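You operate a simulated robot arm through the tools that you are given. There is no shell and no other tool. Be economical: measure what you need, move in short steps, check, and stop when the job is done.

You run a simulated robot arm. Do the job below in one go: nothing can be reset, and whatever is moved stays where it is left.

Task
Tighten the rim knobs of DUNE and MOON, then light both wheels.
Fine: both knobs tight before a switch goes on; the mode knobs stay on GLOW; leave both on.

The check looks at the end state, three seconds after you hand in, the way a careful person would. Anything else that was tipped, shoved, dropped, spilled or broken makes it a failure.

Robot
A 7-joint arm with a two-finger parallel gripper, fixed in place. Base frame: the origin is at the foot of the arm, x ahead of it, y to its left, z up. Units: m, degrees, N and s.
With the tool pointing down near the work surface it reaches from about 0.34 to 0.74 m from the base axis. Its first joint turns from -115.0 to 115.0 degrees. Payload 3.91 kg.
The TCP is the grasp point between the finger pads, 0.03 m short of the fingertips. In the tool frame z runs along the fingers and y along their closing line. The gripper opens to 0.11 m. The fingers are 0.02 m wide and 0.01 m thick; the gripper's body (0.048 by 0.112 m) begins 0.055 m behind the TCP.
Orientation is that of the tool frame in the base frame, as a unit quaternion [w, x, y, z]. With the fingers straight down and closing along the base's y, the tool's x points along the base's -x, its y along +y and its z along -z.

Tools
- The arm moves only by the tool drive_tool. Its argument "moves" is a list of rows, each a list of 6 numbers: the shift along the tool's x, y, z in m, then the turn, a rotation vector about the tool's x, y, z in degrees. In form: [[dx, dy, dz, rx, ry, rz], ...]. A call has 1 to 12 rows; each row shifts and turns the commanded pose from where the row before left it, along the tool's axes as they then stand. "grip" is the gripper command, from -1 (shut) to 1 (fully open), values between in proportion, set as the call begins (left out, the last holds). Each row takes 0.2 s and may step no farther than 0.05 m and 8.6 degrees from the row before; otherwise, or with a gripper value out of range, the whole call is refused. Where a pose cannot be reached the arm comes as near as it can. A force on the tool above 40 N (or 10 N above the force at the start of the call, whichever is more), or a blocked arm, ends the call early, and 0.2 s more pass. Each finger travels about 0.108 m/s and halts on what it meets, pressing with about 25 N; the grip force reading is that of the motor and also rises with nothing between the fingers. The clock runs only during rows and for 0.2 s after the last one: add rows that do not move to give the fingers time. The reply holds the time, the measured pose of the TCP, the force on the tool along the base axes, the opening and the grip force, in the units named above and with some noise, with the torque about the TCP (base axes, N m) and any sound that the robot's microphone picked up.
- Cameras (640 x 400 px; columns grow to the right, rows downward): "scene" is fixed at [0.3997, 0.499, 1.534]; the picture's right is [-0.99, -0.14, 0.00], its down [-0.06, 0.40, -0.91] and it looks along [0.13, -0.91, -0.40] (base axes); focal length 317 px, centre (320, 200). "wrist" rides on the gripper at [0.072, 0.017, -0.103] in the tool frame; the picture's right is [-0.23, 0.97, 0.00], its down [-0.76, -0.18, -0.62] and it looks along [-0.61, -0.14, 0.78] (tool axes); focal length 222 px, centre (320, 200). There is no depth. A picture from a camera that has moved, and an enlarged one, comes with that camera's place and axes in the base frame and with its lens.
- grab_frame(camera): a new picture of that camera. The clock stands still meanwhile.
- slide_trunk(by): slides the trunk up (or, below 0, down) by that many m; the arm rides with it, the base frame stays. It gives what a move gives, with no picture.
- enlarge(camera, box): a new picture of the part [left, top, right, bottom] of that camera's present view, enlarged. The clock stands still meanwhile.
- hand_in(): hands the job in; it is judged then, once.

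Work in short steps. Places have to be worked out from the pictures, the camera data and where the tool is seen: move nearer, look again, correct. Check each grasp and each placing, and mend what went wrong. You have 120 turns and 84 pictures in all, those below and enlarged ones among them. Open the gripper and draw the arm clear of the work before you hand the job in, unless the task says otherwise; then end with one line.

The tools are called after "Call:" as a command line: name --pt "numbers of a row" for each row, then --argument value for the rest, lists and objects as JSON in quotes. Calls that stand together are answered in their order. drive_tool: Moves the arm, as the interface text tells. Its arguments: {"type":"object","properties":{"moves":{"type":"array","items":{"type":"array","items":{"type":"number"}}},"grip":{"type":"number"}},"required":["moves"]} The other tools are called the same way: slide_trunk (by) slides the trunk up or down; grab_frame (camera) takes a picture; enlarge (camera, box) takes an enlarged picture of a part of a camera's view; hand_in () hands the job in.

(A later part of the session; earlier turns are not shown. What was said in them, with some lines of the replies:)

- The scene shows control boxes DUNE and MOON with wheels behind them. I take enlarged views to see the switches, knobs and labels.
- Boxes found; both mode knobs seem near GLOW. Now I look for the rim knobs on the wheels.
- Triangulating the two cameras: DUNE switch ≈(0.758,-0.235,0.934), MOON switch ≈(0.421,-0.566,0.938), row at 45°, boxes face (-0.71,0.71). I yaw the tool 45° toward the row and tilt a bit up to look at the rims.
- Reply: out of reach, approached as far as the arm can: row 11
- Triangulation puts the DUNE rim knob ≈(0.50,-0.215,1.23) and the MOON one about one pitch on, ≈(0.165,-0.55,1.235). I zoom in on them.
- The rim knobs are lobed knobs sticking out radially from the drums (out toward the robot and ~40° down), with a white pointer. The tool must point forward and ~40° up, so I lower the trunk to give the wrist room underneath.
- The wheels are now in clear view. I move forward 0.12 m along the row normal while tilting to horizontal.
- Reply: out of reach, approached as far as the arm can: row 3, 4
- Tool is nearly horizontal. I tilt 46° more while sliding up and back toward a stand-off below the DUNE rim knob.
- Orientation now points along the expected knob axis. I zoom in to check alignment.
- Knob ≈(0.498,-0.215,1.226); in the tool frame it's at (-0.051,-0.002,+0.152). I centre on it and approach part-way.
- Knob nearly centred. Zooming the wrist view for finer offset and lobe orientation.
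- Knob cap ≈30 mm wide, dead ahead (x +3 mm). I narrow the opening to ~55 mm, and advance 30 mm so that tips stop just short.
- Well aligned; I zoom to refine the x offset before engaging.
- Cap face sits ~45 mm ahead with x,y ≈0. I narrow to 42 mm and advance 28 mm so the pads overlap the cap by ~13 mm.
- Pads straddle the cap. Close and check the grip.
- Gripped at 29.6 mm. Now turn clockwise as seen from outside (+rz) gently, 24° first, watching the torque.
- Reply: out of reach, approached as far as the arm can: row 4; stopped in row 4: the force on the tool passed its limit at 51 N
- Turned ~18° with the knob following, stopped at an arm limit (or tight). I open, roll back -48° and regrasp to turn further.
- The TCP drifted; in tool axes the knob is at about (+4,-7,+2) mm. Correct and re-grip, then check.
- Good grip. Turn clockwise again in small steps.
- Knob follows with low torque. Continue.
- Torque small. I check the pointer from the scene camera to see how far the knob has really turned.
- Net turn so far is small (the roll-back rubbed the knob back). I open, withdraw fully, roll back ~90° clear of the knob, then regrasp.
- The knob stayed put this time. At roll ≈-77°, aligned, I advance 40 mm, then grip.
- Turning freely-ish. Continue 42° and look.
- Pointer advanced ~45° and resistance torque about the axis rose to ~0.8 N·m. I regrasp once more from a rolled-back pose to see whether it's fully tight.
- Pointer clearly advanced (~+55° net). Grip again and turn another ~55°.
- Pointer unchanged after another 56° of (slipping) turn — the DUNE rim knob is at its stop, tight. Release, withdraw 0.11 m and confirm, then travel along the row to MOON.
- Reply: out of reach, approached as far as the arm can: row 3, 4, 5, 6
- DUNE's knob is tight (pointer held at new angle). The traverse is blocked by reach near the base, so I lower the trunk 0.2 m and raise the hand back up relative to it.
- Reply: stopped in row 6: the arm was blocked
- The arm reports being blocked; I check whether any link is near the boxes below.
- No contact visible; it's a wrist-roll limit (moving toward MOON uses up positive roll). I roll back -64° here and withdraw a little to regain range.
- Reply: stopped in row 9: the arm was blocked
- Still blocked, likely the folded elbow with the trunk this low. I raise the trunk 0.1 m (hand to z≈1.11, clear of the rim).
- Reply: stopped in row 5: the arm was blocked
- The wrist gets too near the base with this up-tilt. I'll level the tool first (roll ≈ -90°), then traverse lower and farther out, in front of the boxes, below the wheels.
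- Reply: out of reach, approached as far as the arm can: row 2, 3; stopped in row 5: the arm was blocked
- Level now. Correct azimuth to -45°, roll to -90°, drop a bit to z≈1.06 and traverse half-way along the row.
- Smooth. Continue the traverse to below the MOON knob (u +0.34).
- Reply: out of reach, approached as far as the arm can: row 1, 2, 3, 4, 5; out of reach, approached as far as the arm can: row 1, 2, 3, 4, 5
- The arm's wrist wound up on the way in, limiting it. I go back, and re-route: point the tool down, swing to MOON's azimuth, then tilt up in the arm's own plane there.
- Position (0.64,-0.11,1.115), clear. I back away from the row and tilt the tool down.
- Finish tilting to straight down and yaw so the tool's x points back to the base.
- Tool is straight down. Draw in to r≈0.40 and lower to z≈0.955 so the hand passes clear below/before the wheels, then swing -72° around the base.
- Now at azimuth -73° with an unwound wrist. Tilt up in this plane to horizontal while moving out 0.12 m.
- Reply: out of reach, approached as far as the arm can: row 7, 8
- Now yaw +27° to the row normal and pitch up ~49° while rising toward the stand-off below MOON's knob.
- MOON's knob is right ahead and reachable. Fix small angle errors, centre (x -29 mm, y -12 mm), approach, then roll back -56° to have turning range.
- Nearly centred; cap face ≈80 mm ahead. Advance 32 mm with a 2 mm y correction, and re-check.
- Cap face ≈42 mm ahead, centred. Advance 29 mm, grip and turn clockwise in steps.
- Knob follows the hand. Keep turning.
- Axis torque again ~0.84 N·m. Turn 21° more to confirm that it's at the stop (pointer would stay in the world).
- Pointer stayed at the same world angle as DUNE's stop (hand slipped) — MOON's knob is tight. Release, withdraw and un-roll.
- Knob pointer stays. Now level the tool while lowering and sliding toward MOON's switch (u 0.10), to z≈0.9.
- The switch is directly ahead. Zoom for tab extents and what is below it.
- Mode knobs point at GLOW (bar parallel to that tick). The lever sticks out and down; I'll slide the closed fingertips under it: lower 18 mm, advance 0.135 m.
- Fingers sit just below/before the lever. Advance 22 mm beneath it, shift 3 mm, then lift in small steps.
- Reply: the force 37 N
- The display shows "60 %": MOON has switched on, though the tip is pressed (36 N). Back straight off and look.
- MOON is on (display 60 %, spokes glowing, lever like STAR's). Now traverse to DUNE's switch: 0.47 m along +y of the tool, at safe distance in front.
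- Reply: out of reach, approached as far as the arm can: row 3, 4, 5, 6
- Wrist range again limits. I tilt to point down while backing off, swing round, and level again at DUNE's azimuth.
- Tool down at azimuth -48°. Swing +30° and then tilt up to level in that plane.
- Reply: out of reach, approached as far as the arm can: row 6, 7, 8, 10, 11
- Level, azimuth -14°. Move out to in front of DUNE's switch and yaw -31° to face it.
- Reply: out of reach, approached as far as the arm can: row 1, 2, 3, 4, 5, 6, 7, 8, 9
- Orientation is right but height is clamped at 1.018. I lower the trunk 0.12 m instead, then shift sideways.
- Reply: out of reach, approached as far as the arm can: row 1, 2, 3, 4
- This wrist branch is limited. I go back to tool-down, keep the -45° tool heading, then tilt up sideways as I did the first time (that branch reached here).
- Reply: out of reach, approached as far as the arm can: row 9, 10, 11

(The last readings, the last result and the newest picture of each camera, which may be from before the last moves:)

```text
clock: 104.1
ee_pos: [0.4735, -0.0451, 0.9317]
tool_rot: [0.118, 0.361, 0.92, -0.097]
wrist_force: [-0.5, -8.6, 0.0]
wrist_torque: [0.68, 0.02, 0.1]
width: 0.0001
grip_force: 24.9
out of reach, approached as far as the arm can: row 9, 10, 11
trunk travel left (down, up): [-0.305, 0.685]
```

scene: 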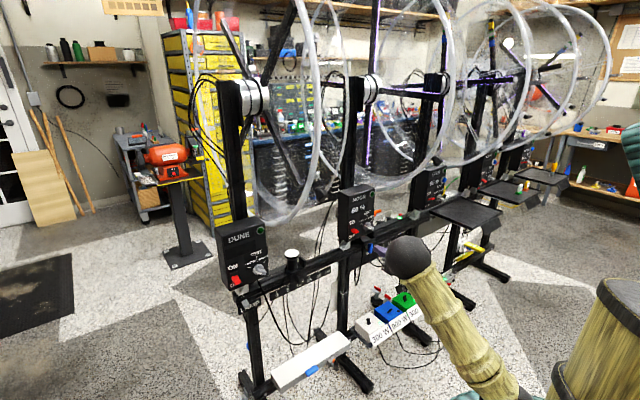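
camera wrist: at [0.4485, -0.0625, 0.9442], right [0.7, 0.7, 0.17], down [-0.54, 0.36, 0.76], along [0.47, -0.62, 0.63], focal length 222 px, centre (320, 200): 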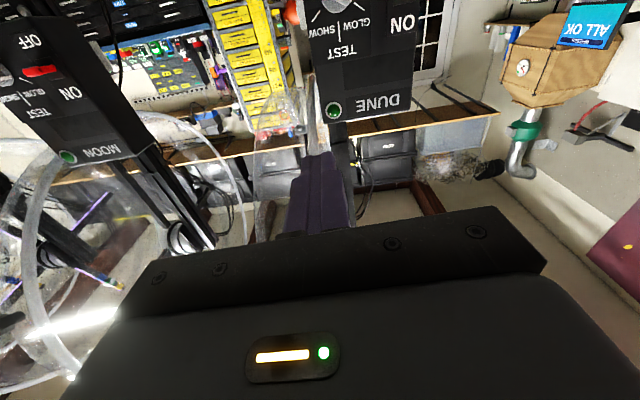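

There's an unexpected 8.6 N side force; look before moving.

Call:
grab_frame --camera "scene"

Call:
grab_frame --camera "wrist"

```text
17 pictures are left
```

scene: 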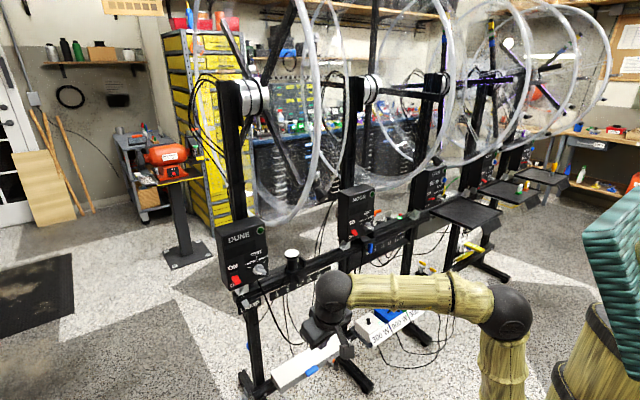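

```text
16 pictures are left
camera wrist: at [0.4181, 0.0417, 1.008], right [0.83, 0.56, -0.02], down [0.33, -0.45, 0.83], along [0.45, -0.7, -0.56], focal length 222 px, centre (320, 200)
```

wrist: 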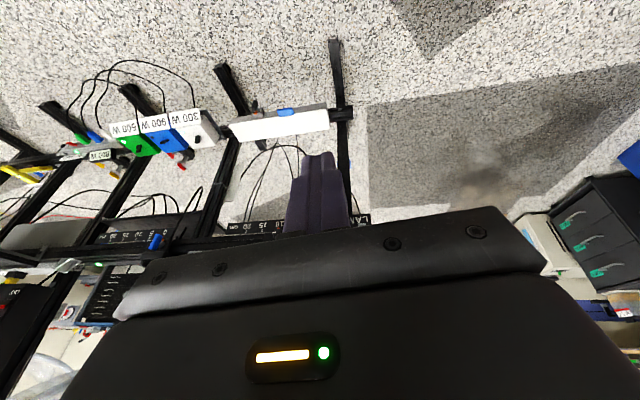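

Nothing is near the hand; probably a dynamic reading. Null move to re-read.

Call:
drive_tool --pt "0 0 0 0 0 0" --pt "0 0 0 0 0 0"

```text
clock: 104.7
ee_pos: [0.4714, -0.0563, 0.9312]
tool_rot: [0.118, 0.373, 0.915, -0.098]
wrist_force: [0.7, 0.3, 0.9]
wrist_torque: [0.03, 0.01, 0.01]
width: 0.0
grip_force: 25.1
trunk travel left (down, up): [-0.305, 0.685]
```

Force gone. Now tilt up toward the -45° heading in place.

Call:
drive_tool --pt "0 0 0 0 -8 0" --pt "0 0 0 0 -8 0" --pt "0 0 0 0 -8 0" --pt "0 0 0 0 -8 0" --pt "0 0 0 0 -8 0" --pt "0 0 0 0 -8 0" --pt "0 0 0 0 -8 0" --pt "0 0 0 0 -8 0" --pt "0 0 0 0 -8 0" --pt "0 0 0 0 0 0"

```text
clock: 106.9
ee_pos: [0.4733, -0.0558, 0.9319]
tool_rot: [0.634, 0.245, 0.669, -0.3]
wrist_force: [-0.3, -0.5, 0.3]
wrist_torque: [-0.01, -0.02, 0.01]
width: 0.0001
grip_force: 24.8
trunk travel left (down, up): [-0.305, 0.685]
```

This branch works. Correct roll 5° and move to the stand-off in front of DUNE's switch (n 0.53, u -0.37, z 0.892).

Call:
drive_tool --pt "0 0 0 0 0 5" --pt "0.008 0.0156 0.031 0 0 0" --pt "0.008 0.0156 0.031 0 0 0" --pt "0.008 0.0156 0.031 0 0 0" --pt "0.008 0.0156 0.031 0 0 0" --pt "0.008 0.0156 0.031 0 0 0" --pt "0 0 0 0 0 0"

Call:
grab_frame --camera "wrist"

```text
clock: 108.5
ee_pos: [0.6372, -0.1102, 0.8881]
tool_rot: [0.646, 0.273, 0.659, -0.271]
wrist_force: [-0.7, 0.1, 0.1]
wrist_torque: [-0.02, -0.01, 0.01]
width: 0.0
grip_force: 24.8
trunk travel left (down, up): [-0.305, 0.685]
```

```text
15 pictures are left
camera wrist: at [0.5754, -0.0238, 0.8175], right [0.7, 0.68, 0.22], down [-0.55, 0.31, 0.77], along [0.46, -0.66, 0.59], focal length 222 px, centre (320, 200)
```

wrist: 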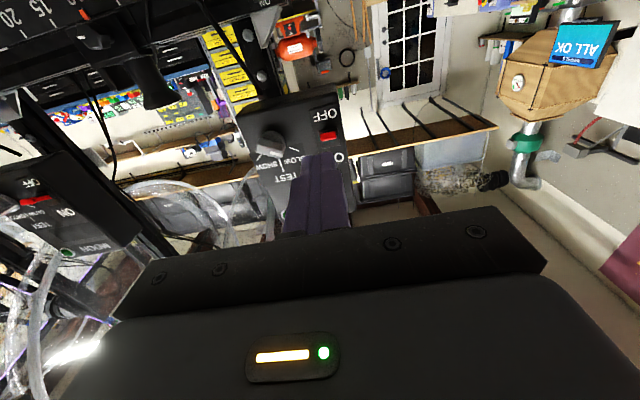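

Aligned: lever at u≈-0.373, z≈0.926, matching. Raise 10 mm and advance 0.12 m, then check.

Call:
drive_tool --pt "-0.01 0 0 0 0 0" --pt "0 0 0.035 0 0 0" --pt "0 0 0.035 0 0 0" --pt "0 0 0.03 0 0 0" --pt "0 0 0.015 0 0 0" --pt "0 0 0 0 0 0"

Call:
enlarge --camera "scene" --box '[205, 220, 305, 295]'

```text
clock: 109.9
ee_pos: [0.7177, -0.1922, 0.8977]
tool_rot: [0.646, 0.273, 0.659, -0.271]
wrist_force: [1.2, 0.0, -0.7]
wrist_torque: [0.01, 0.02, 0.02]
width: 0.0001
grip_force: 24.5
trunk travel left (down, up): [-0.305, 0.685]
```

```text
5.33 times, centred on (255, 258) of scene
camera zoom: at [0.3997, 0.499, 1.534], right [-0.99, -0.14, 0.0], down [-0.06, 0.4, -0.91], along [0.13, -0.91, -0.4], focal length 1692 px, centre (667, -107)
```

zoom: 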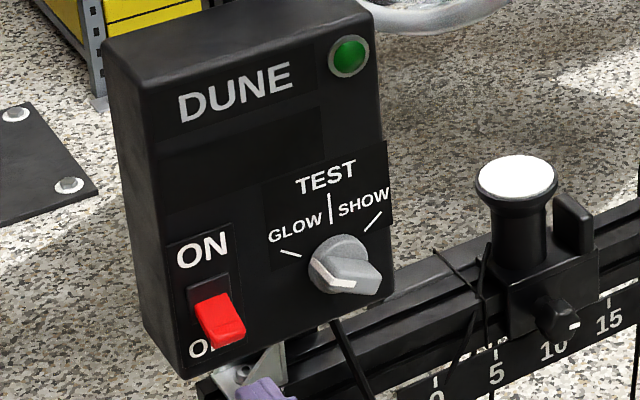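

Fingertip just in front of and below the lever. Advance 18 mm, then lift.

Call:
drive_tool --pt "0 0 0.006 0 0 0" --pt "0 0 0.006 0 0 0" --pt "0 0 0.005 0 0 0" --pt "0 0 0 0 0 0"

Call:
drive_tool --pt "-0.008 0 0 0 0 0" --pt "-0.008 0 0 0 0 0" --pt "-0.007 0 0 0 0 0" --pt "0 0 0 0 0 0"

Call:
enlarge --camera "scene" --box '[205, 220, 305, 295]'

```text
clock: 110.9
ee_pos: [0.7309, -0.2044, 0.8956]
tool_rot: [0.645, 0.274, 0.659, -0.272]
wrist_force: [-0.3, 0.3, -0.8]
wrist_torque: [0.04, -0.04, -0.03]
width: 0.0
grip_force: 24.4
trunk travel left (down, up): [-0.305, 0.685]
```

```text
clock: 111.9
ee_pos: [0.7287, -0.2026, 0.9212]
tool_rot: [0.647, 0.273, 0.659, -0.27]
wrist_force: [-23.0, 12.0, -3.9]
wrist_torque: [-0.13, -0.12, -0.22]
width: 0.0
grip_force: 24.5
trunk travel left (down, up): [-0.305, 0.685]
```

```text
5.33 times, centred on (255, 258) of scene
camera zoom: at [0.3997, 0.499, 1.534], right [-0.99, -0.14, 0.0], down [-0.06, 0.4, -0.91], along [0.13, -0.91, -0.4], focal length 1692 px, centre (667, -107)
```

zoom: 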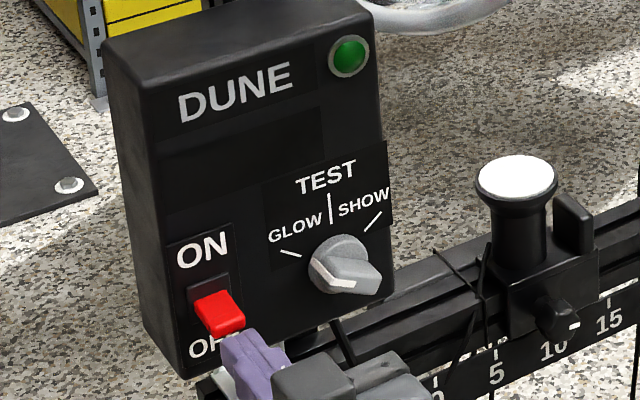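

Lever is part-way up, display still dark. Lift a few mm more.

Call:
drive_tool --pt "-0.003 0 -0.001 0 0 0" --pt "-0.003 0 -0.001 0 0 0" --pt "-0.003 0 0 0 0 0" --pt "0 0 0 0 0 0"

Call:
enlarge --camera "scene" --box '[205, 220, 305, 295]'

```text
clock: 112.9
ee_pos: [0.7283, -0.2009, 0.9293]
tool_rot: [0.647, 0.272, 0.659, -0.271]
wrist_force: [-8.6, 9.0, 0.1]
wrist_torque: [-0.09, 0.0, 0.01]
width: 0.0
grip_force: 25.2
trunk travel left (down, up): [-0.305, 0.685]
```

```text
5.33 times, centred on (255, 258) of scene
camera zoom: at [0.3997, 0.499, 1.534], right [-0.99, -0.14, 0.0], down [-0.06, 0.4, -0.91], along [0.13, -0.91, -0.4], focal length 1692 px, centre (667, -107)
```

zoom: 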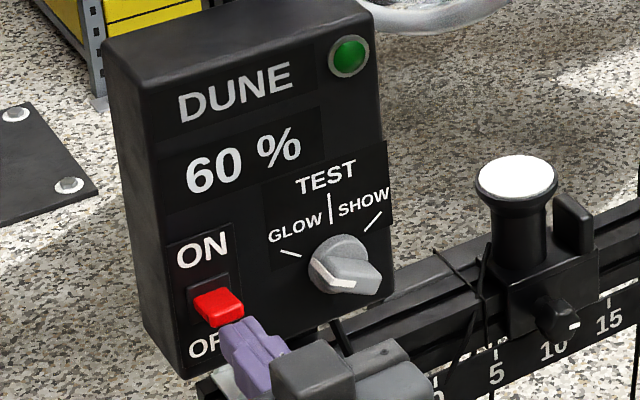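

DUNE is on (60 %). Back straight off, move clear, open the gripper, and check the whole scene.

Call:
drive_tool --pt "0 0 -0.01 0 0 0" --pt "0 0 -0.03 0 0 0" --pt "0 0 -0.04 0 0 0" --pt "0 0 -0.04 0 0 0" --pt "0 0 -0.04 0 0 0" --pt "0 0 -0.04 0 0 0" --pt "0 0 0 0 0 0"

Call:
drive_tool --pt "0 0 0 0 0 0" --pt "0 0 0 0 0 0" --pt "0 0 0 0 0 0" --grip 0.5

Call:
grab_frame --camera "scene"

Call:
enlarge --camera "scene" --box '[200, 150, 400, 290]'

Call:
enlarge --camera "scene" --box '[380, 60, 500, 200]'

```text
clock: 114.5
ee_pos: [0.5879, -0.0587, 0.9318]
tool_rot: [0.646, 0.273, 0.659, -0.271]
wrist_force: [0.8, -0.7, 0.5]
wrist_torque: [0.04, -0.01, 0.0]
width: 0.0001
grip_force: 25.1
trunk travel left (down, up): [-0.305, 0.685]
```

```text
clock: 115.3
ee_pos: [0.5879, -0.0597, 0.9324]
tool_rot: [0.646, 0.273, 0.659, -0.271]
wrist_force: [0.1, 1.0, 0.3]
wrist_torque: [0.02, 0.0, 0.01]
width: 0.0824
grip_force: 0.0
trunk travel left (down, up): [-0.305, 0.685]
```

```text
11 pictures are left
```

scene: 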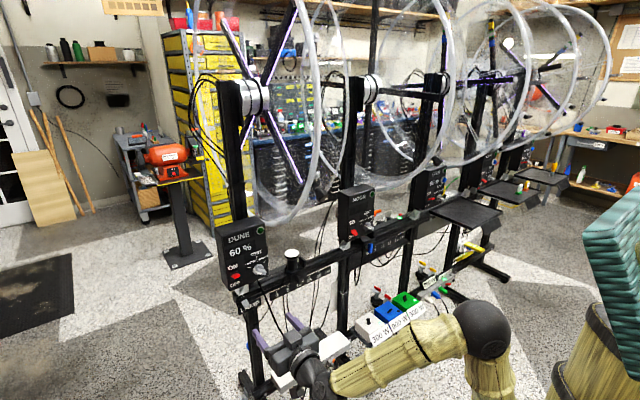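

```text
2.86 times, centred on (300, 220) of scene
camera zoom: at [0.3997, 0.499, 1.534], right [-0.99, -0.14, 0.0], down [-0.06, 0.4, -0.91], along [0.13, -0.91, -0.4], focal length 906 px, centre (377, 143)
```

zoom: 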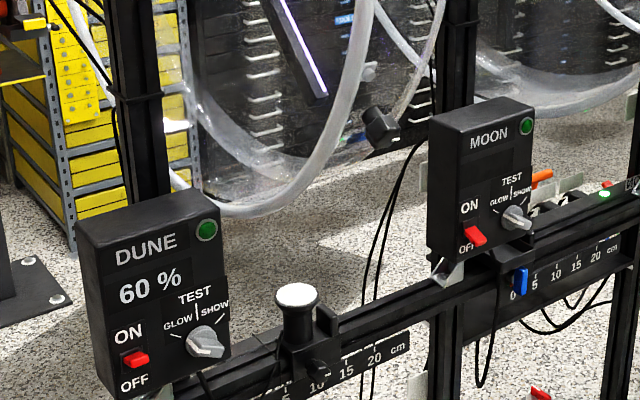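

```text
2.86 times, centred on (440, 130) of scene
camera zoom: at [0.3997, 0.499, 1.534], right [-0.99, -0.14, 0.0], down [-0.06, 0.4, -0.91], along [0.13, -0.91, -0.4], focal length 906 px, centre (-23, 400)
```

zoom: 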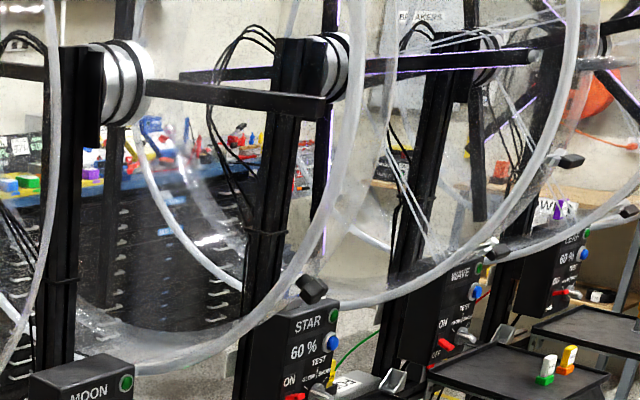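

DUNE is on but MOON has dropped back to OFF. Before redoing it I need to know why: I zoom on MOON and let time pass to see whether DUNE holds.

Call:
drive_tool --pt "0 0 0 0 0 0" --pt "0 0 0 0 0 0" --pt "0 0 0 0 0 0" --pt "0 0 0 0 0 0" --pt "0 0 0 0 0 0" --pt "0 0 0 0 0 0" --pt "0 0 0 0 0 0" --pt "0 0 0 0 0 0" --pt "0 0 0 0 0 0" --pt "0 0 0 0 0 0" --pt "0 0 0 0 0 0" --pt "0 0 0 0 0 0"

Call:
drive_tool --pt "0 0 0 0 0 0" --pt "0 0 0 0 0 0" --pt "0 0 0 0 0 0" --pt "0 0 0 0 0 0" --pt "0 0 0 0 0 0" --pt "0 0 0 0 0 0" --pt "0 0 0 0 0 0" --pt "0 0 0 0 0 0" --pt "0 0 0 0 0 0" --pt "0 0 0 0 0 0" --pt "0 0 0 0 0 0" --pt "0 0 0 0 0 0"

Call:
drive_tool --pt "0 0 0 0 0 0" --pt "0 0 0 0 0 0" --pt "0 0 0 0 0 0" --pt "0 0 0 0 0 0" --pt "0 0 0 0 0 0" --pt "0 0 0 0 0 0" --pt "0 0 0 0 0 0" --pt "0 0 0 0 0 0" --pt "0 0 0 0 0 0" --pt "0 0 0 0 0 0" --pt "0 0 0 0 0 0" --pt "0 0 0 0 0 0"

Call:
enlarge --camera "scene" --box '[200, 140, 460, 300]'

```text
clock: 117.9
ee_pos: [0.5871, -0.0591, 0.9309]
tool_rot: [0.646, 0.274, 0.659, -0.272]
wrist_force: [-0.1, 0.5, -0.8]
wrist_torque: [-0.03, 0.01, 0.01]
width: 0.0822
grip_force: 0.0
trunk travel left (down, up): [-0.305, 0.685]
```

```text
clock: 120.5
ee_pos: [0.5881, -0.0593, 0.9334]
tool_rot: [0.646, 0.272, 0.66, -0.27]
wrist_force: [-1.0, 0.3, 0.4]
wrist_torque: [0.03, 0.01, 0.01]
width: 0.0823
grip_force: 0.1
trunk travel left (down, up): [-0.305, 0.685]
```

```text
clock: 123.1
ee_pos: [0.5887, -0.0596, 0.933]
tool_rot: [0.646, 0.272, 0.66, -0.27]
wrist_force: [-0.5, 0.3, -0.8]
wrist_torque: [0.0, 0.0, 0.01]
width: 0.0826
grip_force: 0.1
trunk travel left (down, up): [-0.305, 0.685]
```

```text
2.46 times, centred on (330, 220) of scene
camera zoom: at [0.3997, 0.499, 1.534], right [-0.99, -0.14, 0.0], down [-0.06, 0.4, -0.91], along [0.13, -0.91, -0.4], focal length 781 px, centre (295, 151)
```

zoom: 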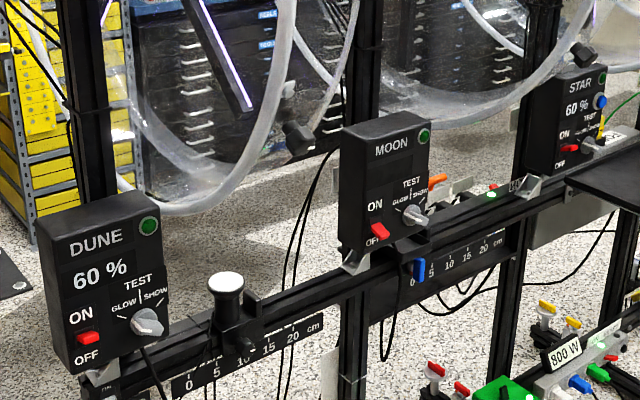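

DUNE holds steadily (10 s). MOON was probably only just at the tipping point (lifted to 0.9225 versus 0.929 for DUNE) and crept back. I check the MOON rim knob's pointer vs DUNE's, too.

Call:
enlarge --camera "scene" --box '[420, 145, 452, 165]'

Call:
enlarge --camera "scene" --box '[304, 182, 344, 207]'

```text
16.00 times, centred on (436, 155) of scene
camera zoom: at [0.3997, 0.499, 1.534], right [-0.99, -0.14, 0.0], down [-0.06, 0.4, -0.91], along [0.13, -0.91, -0.4], focal length 5076 px, centre (-1536, 920)
```

zoom: 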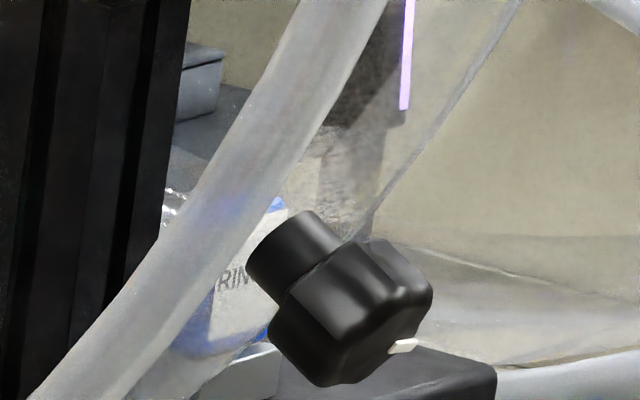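

```text
16.00 times, centred on (324, 194) of scene
camera zoom: at [0.3997, 0.499, 1.534], right [-0.99, -0.14, 0.0], down [-0.06, 0.4, -0.91], along [0.13, -0.91, -0.4], focal length 5076 px, centre (256, 288)
```

zoom: 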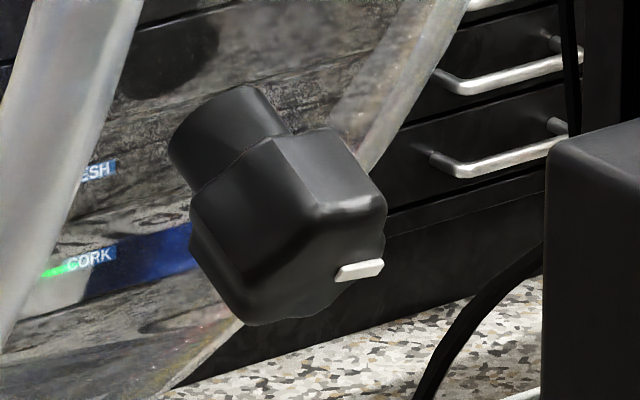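

Both rim knob pointers sit at the same stop angle, so both are tight. Now back to MOON by the same route: tilt down, un-yaw.

Call:
drive_tool --pt "0 0 -0.006 0 8 0" --pt "0 0 -0.006 0 8 0" --pt "0.001 0 -0.006 0 8 0" --pt "0.002 0 -0.006 0 8 0" --pt "0.003 0 -0.005 0 8 0" --pt "0.004 0 -0.004 0 8 0" --pt "0.004 0 -0.004 0 8 0" --pt "0.005 0 -0.003 0 8 0" --pt "0.005 0 -0.002 0 8 0" --pt "0.006 0 0 0 8 0" --pt "0.006 0 0 0 8 0" --pt "0 0 0 0 0 0" --grip -1

Call:
drive_tool --pt "0 0 0 0 0 -8" --pt "0 0 0 0 0 -8" --pt "0 0 0 0 0 -8" --pt "0 0 0 0 0 -8" --pt "0 0 0 0 0 -8" --pt "0 0 0 0 0 0"

Call:
slide_trunk --by 0.12

```text
clock: 125.7
ee_pos: [0.5422, -0.0166, 0.9314]
tool_rot: [0.006, 0.386, 0.923, -0.005]
wrist_force: [0.1, -0.9, -0.6]
wrist_torque: [0.0, -0.01, 0.02]
width: 0.0002
grip_force: 25.7
trunk travel left (down, up): [-0.305, 0.685]
```

```text
clock: 127.1
ee_pos: [0.5436, -0.0147, 0.9312]
tool_rot: [0.005, 0.046, 0.999, -0.008]
wrist_force: [-0.4, -0.1, 0.8]
wrist_torque: [0.02, -0.02, -0.04]
width: 0.0001
grip_force: 25.2
trunk travel left (down, up): [-0.305, 0.685]
```

```text
clock: 128.6
ee_pos: [0.5422, -0.0146, 1.0516]
tool_rot: [0.004, 0.045, 0.999, -0.007]
wrist_force: [0.7, 0.7, 0.0]
wrist_torque: [-0.02, 0.04, 0.01]
width: 0.0001
grip_force: 25.0
trunk travel left (down, up): [-0.425, 0.565]
```

Draw in to r≈0.405, z≈0.95 and repeat the swing to MOON's azimuth, then tilt up level in that plane as before.

Call:
drive_tool --pt "0.034 0 0.025 0 0 0" --pt "0.034 0 0.025 0 0 0" --pt "0.034 0 0.025 0 0 0" --pt "0.034 0 0.025 0 0 0" --pt "0 0 0 0 0 0"

Call:
drive_tool --pt "0.0022 -0.0418 0 0 0 6" --pt "0.0022 -0.0418 0 0 0 6" --pt "0.0022 -0.0418 0 0 0 6" --pt "0.0022 -0.0418 0 0 0 6" --pt "0.0022 -0.0418 0 0 0 6" --pt "0.0022 -0.0418 0 0 0 6" --pt "0.0022 -0.0418 0 0 0 6" --pt "0.0022 -0.0418 0 0 0 6" --pt "0.0022 -0.0418 0 0 0 6" --pt "0.0022 -0.0418 0 0 0 6" --pt "0.0022 -0.0418 0 0 0 6" --pt "0 0 0 0 0 0"

Call:
drive_tool --pt "-0.02 0 0 0 -8 0" --pt "-0.0198 0 0.0028 0 -8 0" --pt "-0.0192 0 0.0055 0 -8 0" --pt "-0.0183 0 0.0081 0 -8 0" --pt "-0.017 0 0.0106 0 -8 0" --pt "-0.0153 0 0.0129 0 -8 0" --pt "0 0 0 0 -8 0" --pt "0 0 0 0 -8 0" --pt "0 0 0 0 -8 0" --pt "0 0 0 0 -8 0" --pt "0 0 0 0 -8 0" --pt "0 0 0 0 0 0"

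```text
clock: 129.8
ee_pos: [0.4066, -0.0036, 0.949]
tool_rot: [0.005, 0.046, 0.999, -0.007]
wrist_force: [0.0, -0.1, 0.6]
wrist_torque: [0.06, 0.02, 0.01]
width: 0.0004
grip_force: 24.7
trunk travel left (down, up): [-0.425, 0.565]
```

```text
clock: 132.4
ee_pos: [0.2287, -0.3322, 0.9391]
tool_rot: [0.008, 0.582, 0.813, -0.003]
wrist_force: [0.0, 0.2, -0.5]
wrist_torque: [0.02, 0.03, -0.02]
width: 0.0
grip_force: 24.5
out of reach, approached as far as the arm can: row 9, 10, 11
trunk travel left (down, up): [-0.425, 0.565]
```

```text
clock: 135.0
ee_pos: [0.2674, -0.4474, 0.9405]
tool_rot: [0.571, 0.416, 0.58, -0.407]
wrist_force: [-0.7, -0.2, 0.4]
wrist_torque: [-0.01, 0.02, 0.0]
width: 0.0
grip_force: 25.4
trunk travel left (down, up): [-0.425, 0.565]
```

Level at azimuth -71° near MOON. Yaw +26° to face the row.

Call:
drive_tool --pt "0 0 0 -6.5 0 0" --pt "0 0 0 -6.5 0 0" --pt "0 0 0 -6.5 0 0" --pt "0 0 0 -6.5 0 0" --pt "0 0 0 0 0 0"

```text
clock: 136.2
ee_pos: [0.2674, -0.4456, 0.9464]
tool_rot: [0.648, 0.27, 0.657, -0.275]
wrist_force: [0.2, 0.1, 0.4]
wrist_torque: [0.01, 0.06, -0.02]
width: 0.0
grip_force: 25.8
trunk travel left (down, up): [-0.425, 0.565]
```

Facing the row. Lower 50 mm, shift 23 mm toward the lever, advance to just short of it, and check.

Call:
drive_tool --pt "0.025 0.012 0 0 0 0" --pt "0.024 0.012 0 0 0 0" --pt "0 0 0.04 0 0 0" --pt "0 0 0.04 0 0 0" --pt "0 0 0.04 0 0 0" --pt "0 0 0.014 0 0 0" --pt "0 0 0 0 0 0"

Call:
enlarge --camera "scene" --box '[330, 200, 410, 260]'

```text
clock: 137.8
ee_pos: [0.3795, -0.5259, 0.8896]
tool_rot: [0.65, 0.277, 0.656, -0.266]
wrist_force: [0.4, -0.8, 0.7]
wrist_torque: [0.02, 0.01, 0.0]
width: 0.0002
grip_force: 25.2
trunk travel left (down, up): [-0.425, 0.565]
```

```text
6.67 times, centred on (370, 230) of scene
camera zoom: at [0.3997, 0.499, 1.534], right [-0.99, -0.14, 0.0], down [-0.06, 0.4, -0.91], along [0.13, -0.91, -0.4], focal length 2115 px, centre (-13, 0)
```

zoom: 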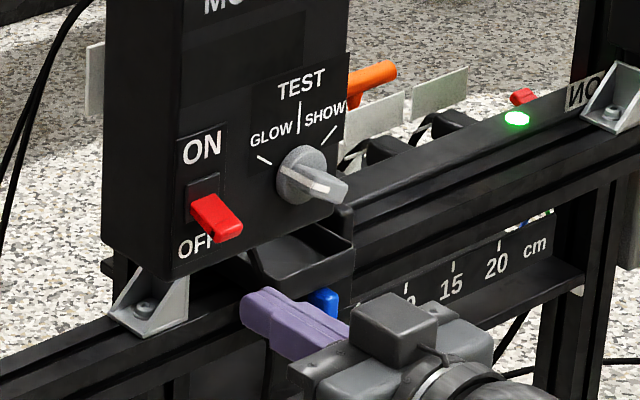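

Same place as before. Raise 6 mm, advance 22 mm, and lift further this time (to ~0.93).

Call:
drive_tool --pt "-0.006 0.001 0.0 0 0 0" --pt "0 0 0.011 0 0 0" --pt "0 0 0.011 0 0 0" --pt "-0.008 0 0 0 0 0" --pt "-0.008 0 0 0 0 0" --pt "-0.007 0 0 0 0 0" --pt "0 0 0 0 0 0"

Call:
drive_tool --pt "-0.003 0 -0.001 0 0 0" --pt "-0.003 0 -0.001 0 0 0" --pt "-0.003 0 0 0 0 0" --pt "0 0 0 0 0 0"

Call:
enlarge --camera "scene" --box '[330, 200, 410, 260]'

```text
clock: 139.4
ee_pos: [0.3938, -0.5376, 0.9203]
tool_rot: [0.651, 0.277, 0.655, -0.267]
wrist_force: [-24.0, 22.4, -5.5]
wrist_torque: [-0.02, -0.21, -0.04]
width: 0.0
grip_force: 25.6
trunk travel left (down, up): [-0.425, 0.565]
```

```text
clock: 140.4
ee_pos: [0.3928, -0.5372, 0.929]
tool_rot: [0.65, 0.276, 0.656, -0.266]
wrist_force: [-8.6, 15.1, 1.4]
wrist_torque: [-0.14, -0.08, 0.15]
width: 0.0001
grip_force: 25.4
trunk travel left (down, up): [-0.425, 0.565]
```

```text
6.67 times, centred on (370, 230) of scene
camera zoom: at [0.3997, 0.499, 1.534], right [-0.99, -0.14, 0.0], down [-0.06, 0.4, -0.91], along [0.13, -0.91, -0.4], focal length 2115 px, centre (-13, 0)
```

zoom: 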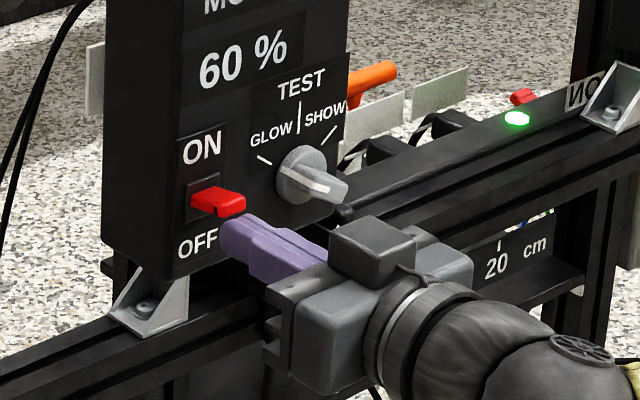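

On, lever higher than last time. Lift 4 mm more for safety, then back straight off and wait ~8 s before looking.

Call:
drive_tool --pt "-0.002 0 0 0 0 0" --pt "-0.002 0 0 0 0 0" --pt "0 0 -0.01 0 0 0" --pt "0 0 -0.03 0 0 0" --pt "0 0 -0.03 0 0 0" --pt "0 0 -0.03 0 0 0" --pt "0 0 -0.03 0 0 0" --pt "0 0 0 0 0 0"

Call:
drive_tool --pt "0 0 0 0 0 0" --pt "0 0 0 0 0 0" --pt "0 0 0 0 0 0" --pt "0 0 0 0 0 0" --pt "0 0 0 0 0 0" --pt "0 0 0 0 0 0" --pt "0 0 0 0 0 0" --pt "0 0 0 0 0 0" --pt "0 0 0 0 0 0" --pt "0 0 0 0 0 0" --pt "0 0 0 0 0 0" --pt "0 0 0 0 0 0" --grip 0.5

Call:
drive_tool --pt "0 0 0 0 0 0" --pt "0 0 0 0 0 0" --pt "0 0 0 0 0 0" --pt "0 0 0 0 0 0" --pt "0 0 0 0 0 0" --pt "0 0 0 0 0 0" --pt "0 0 0 0 0 0" --pt "0 0 0 0 0 0" --pt "0 0 0 0 0 0" --pt "0 0 0 0 0 0" --pt "0 0 0 0 0 0" --pt "0 0 0 0 0 0"

Call:
enlarge --camera "scene" --box '[200, 140, 460, 300]'

```text
clock: 142.2
ee_pos: [0.3015, -0.4469, 0.9328]
tool_rot: [0.649, 0.278, 0.656, -0.267]
wrist_force: [0.3, 0.0, -0.2]
wrist_torque: [0.0, -0.02, 0.01]
width: 0.0001
grip_force: 25.1
trunk travel left (down, up): [-0.425, 0.565]
```

```text
clock: 144.8
ee_pos: [0.3005, -0.4481, 0.9325]
tool_rot: [0.649, 0.277, 0.656, -0.266]
wrist_force: [-0.6, 0.6, 0.5]
wrist_torque: [0.01, 0.01, -0.03]
width: 0.0823
grip_force: 0.0
trunk travel left (down, up): [-0.425, 0.565]
```

```text
clock: 147.4
ee_pos: [0.3024, -0.4472, 0.9326]
tool_rot: [0.649, 0.278, 0.656, -0.267]
wrist_force: [-0.1, 0.2, 0.2]
wrist_torque: [0.01, 0.02, -0.01]
width: 0.0826
grip_force: 0.0
trunk travel left (down, up): [-0.425, 0.565]
```

```text
2.46 times, centred on (330, 220) of scene
camera zoom: at [0.3997, 0.499, 1.534], right [-0.99, -0.14, 0.0], down [-0.06, 0.4, -0.91], along [0.13, -0.91, -0.4], focal length 781 px, centre (295, 151)
```

zoom: 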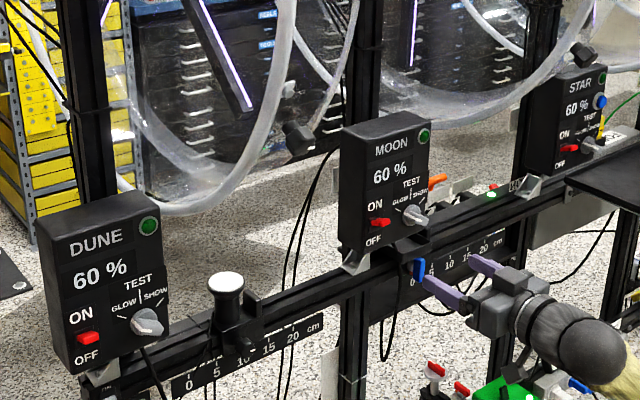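

Both wheels are lit and hold 60 %. I draw back a bit more and wait longer to be sure MOON stays on.

Call:
drive_tool --pt "0 0 -0.01 0 0 0" --pt "0 0 -0.01 0 0 0" --pt "0 0 -0.01 0 0 0" --pt "0 0 0 0 0 0" --pt "0 0 0 0 0 0" --pt "0 0 0 0 0 0" --pt "0 0 0 0 0 0" --pt "0 0 0 0 0 0" --pt "0 0 0 0 0 0" --pt "0 0 0 0 0 0" --pt "0 0 0 0 0 0" --pt "0 0 0 0 0 0"

Call:
drive_tool --pt "0 0 0 0 0 0" --pt "0 0 0 0 0 0" --pt "0 0 0 0 0 0" --pt "0 0 0 0 0 0" --pt "0 0 0 0 0 0" --pt "0 0 0 0 0 0" --pt "0 0 0 0 0 0" --pt "0 0 0 0 0 0" --pt "0 0 0 0 0 0" --pt "0 0 0 0 0 0" --pt "0 0 0 0 0 0" --pt "0 0 0 0 0 0"

Call:
drive_tool --pt "0 0 0 0 0 0" --pt "0 0 0 0 0 0" --pt "0 0 0 0 0 0" --pt "0 0 0 0 0 0" --pt "0 0 0 0 0 0" --pt "0 0 0 0 0 0" --pt "0 0 0 0 0 0" --pt "0 0 0 0 0 0" --pt "0 0 0 0 0 0" --pt "0 0 0 0 0 0" --pt "0 0 0 0 0 0" --pt "0 0 0 0 0 0"

Call:
grab_frame --camera "scene"

Call:
enlarge --camera "scene" --box '[200, 140, 480, 340]'

```text
clock: 150.0
ee_pos: [0.2809, -0.4249, 0.9337]
tool_rot: [0.649, 0.277, 0.656, -0.265]
wrist_force: [0.3, 0.2, 0.5]
wrist_torque: [-0.03, 0.0, -0.01]
width: 0.0824
grip_force: 0.0
trunk travel left (down, up): [-0.425, 0.565]
```

```text
clock: 152.6
ee_pos: [0.2808, -0.4253, 0.9344]
tool_rot: [0.649, 0.278, 0.656, -0.267]
wrist_force: [-0.6, 0.4, -1.1]
wrist_torque: [-0.04, 0.01, 0.03]
width: 0.0825
grip_force: 0.0
trunk travel left (down, up): [-0.425, 0.565]
```

```text
clock: 155.2
ee_pos: [0.2818, -0.4246, 0.9339]
tool_rot: [0.65, 0.277, 0.656, -0.266]
wrist_force: [-0.5, 0.6, -1.2]
wrist_torque: [0.02, 0.0, -0.01]
width: 0.0824
grip_force: 0.1
trunk travel left (down, up): [-0.425, 0.565]
```

```text
2 pictures are left
```

scene: 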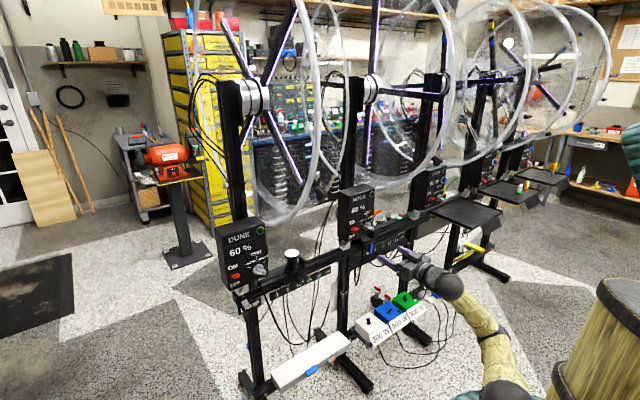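

```text
2.00 times, centred on (340, 240) of scene
camera zoom: at [0.3997, 0.499, 1.534], right [-0.99, -0.14, 0.0], down [-0.06, 0.4, -0.91], along [0.13, -0.91, -0.4], focal length 634 px, centre (280, 120)
```

zoom: 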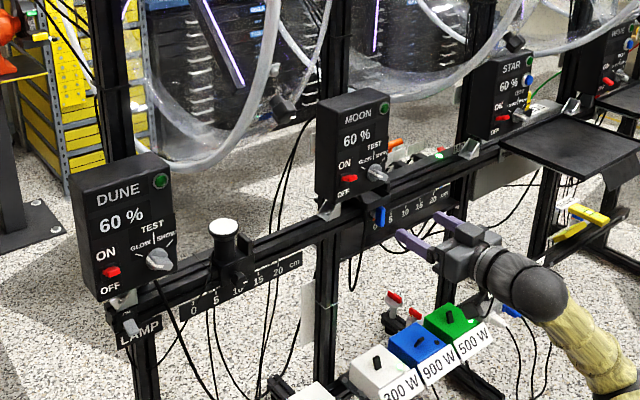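

Both wheels have stayed on for more than 13 s. The rim knobs sit at their stops, both mode knobs point to GLOW, and the open gripper is about 0.2 m clear of the work, so I hand in.

Call:
hand_in

```text
The job is handed in.
```

I tightened the DUNE and MOON rim knobs to their stops before switching anything on, and both wheels are lit at 60 % with their mode knobs on GLOW; MOON dropped back to OFF after its first switch-on, so I switched it on again and it held for over 13 s before hand-in.
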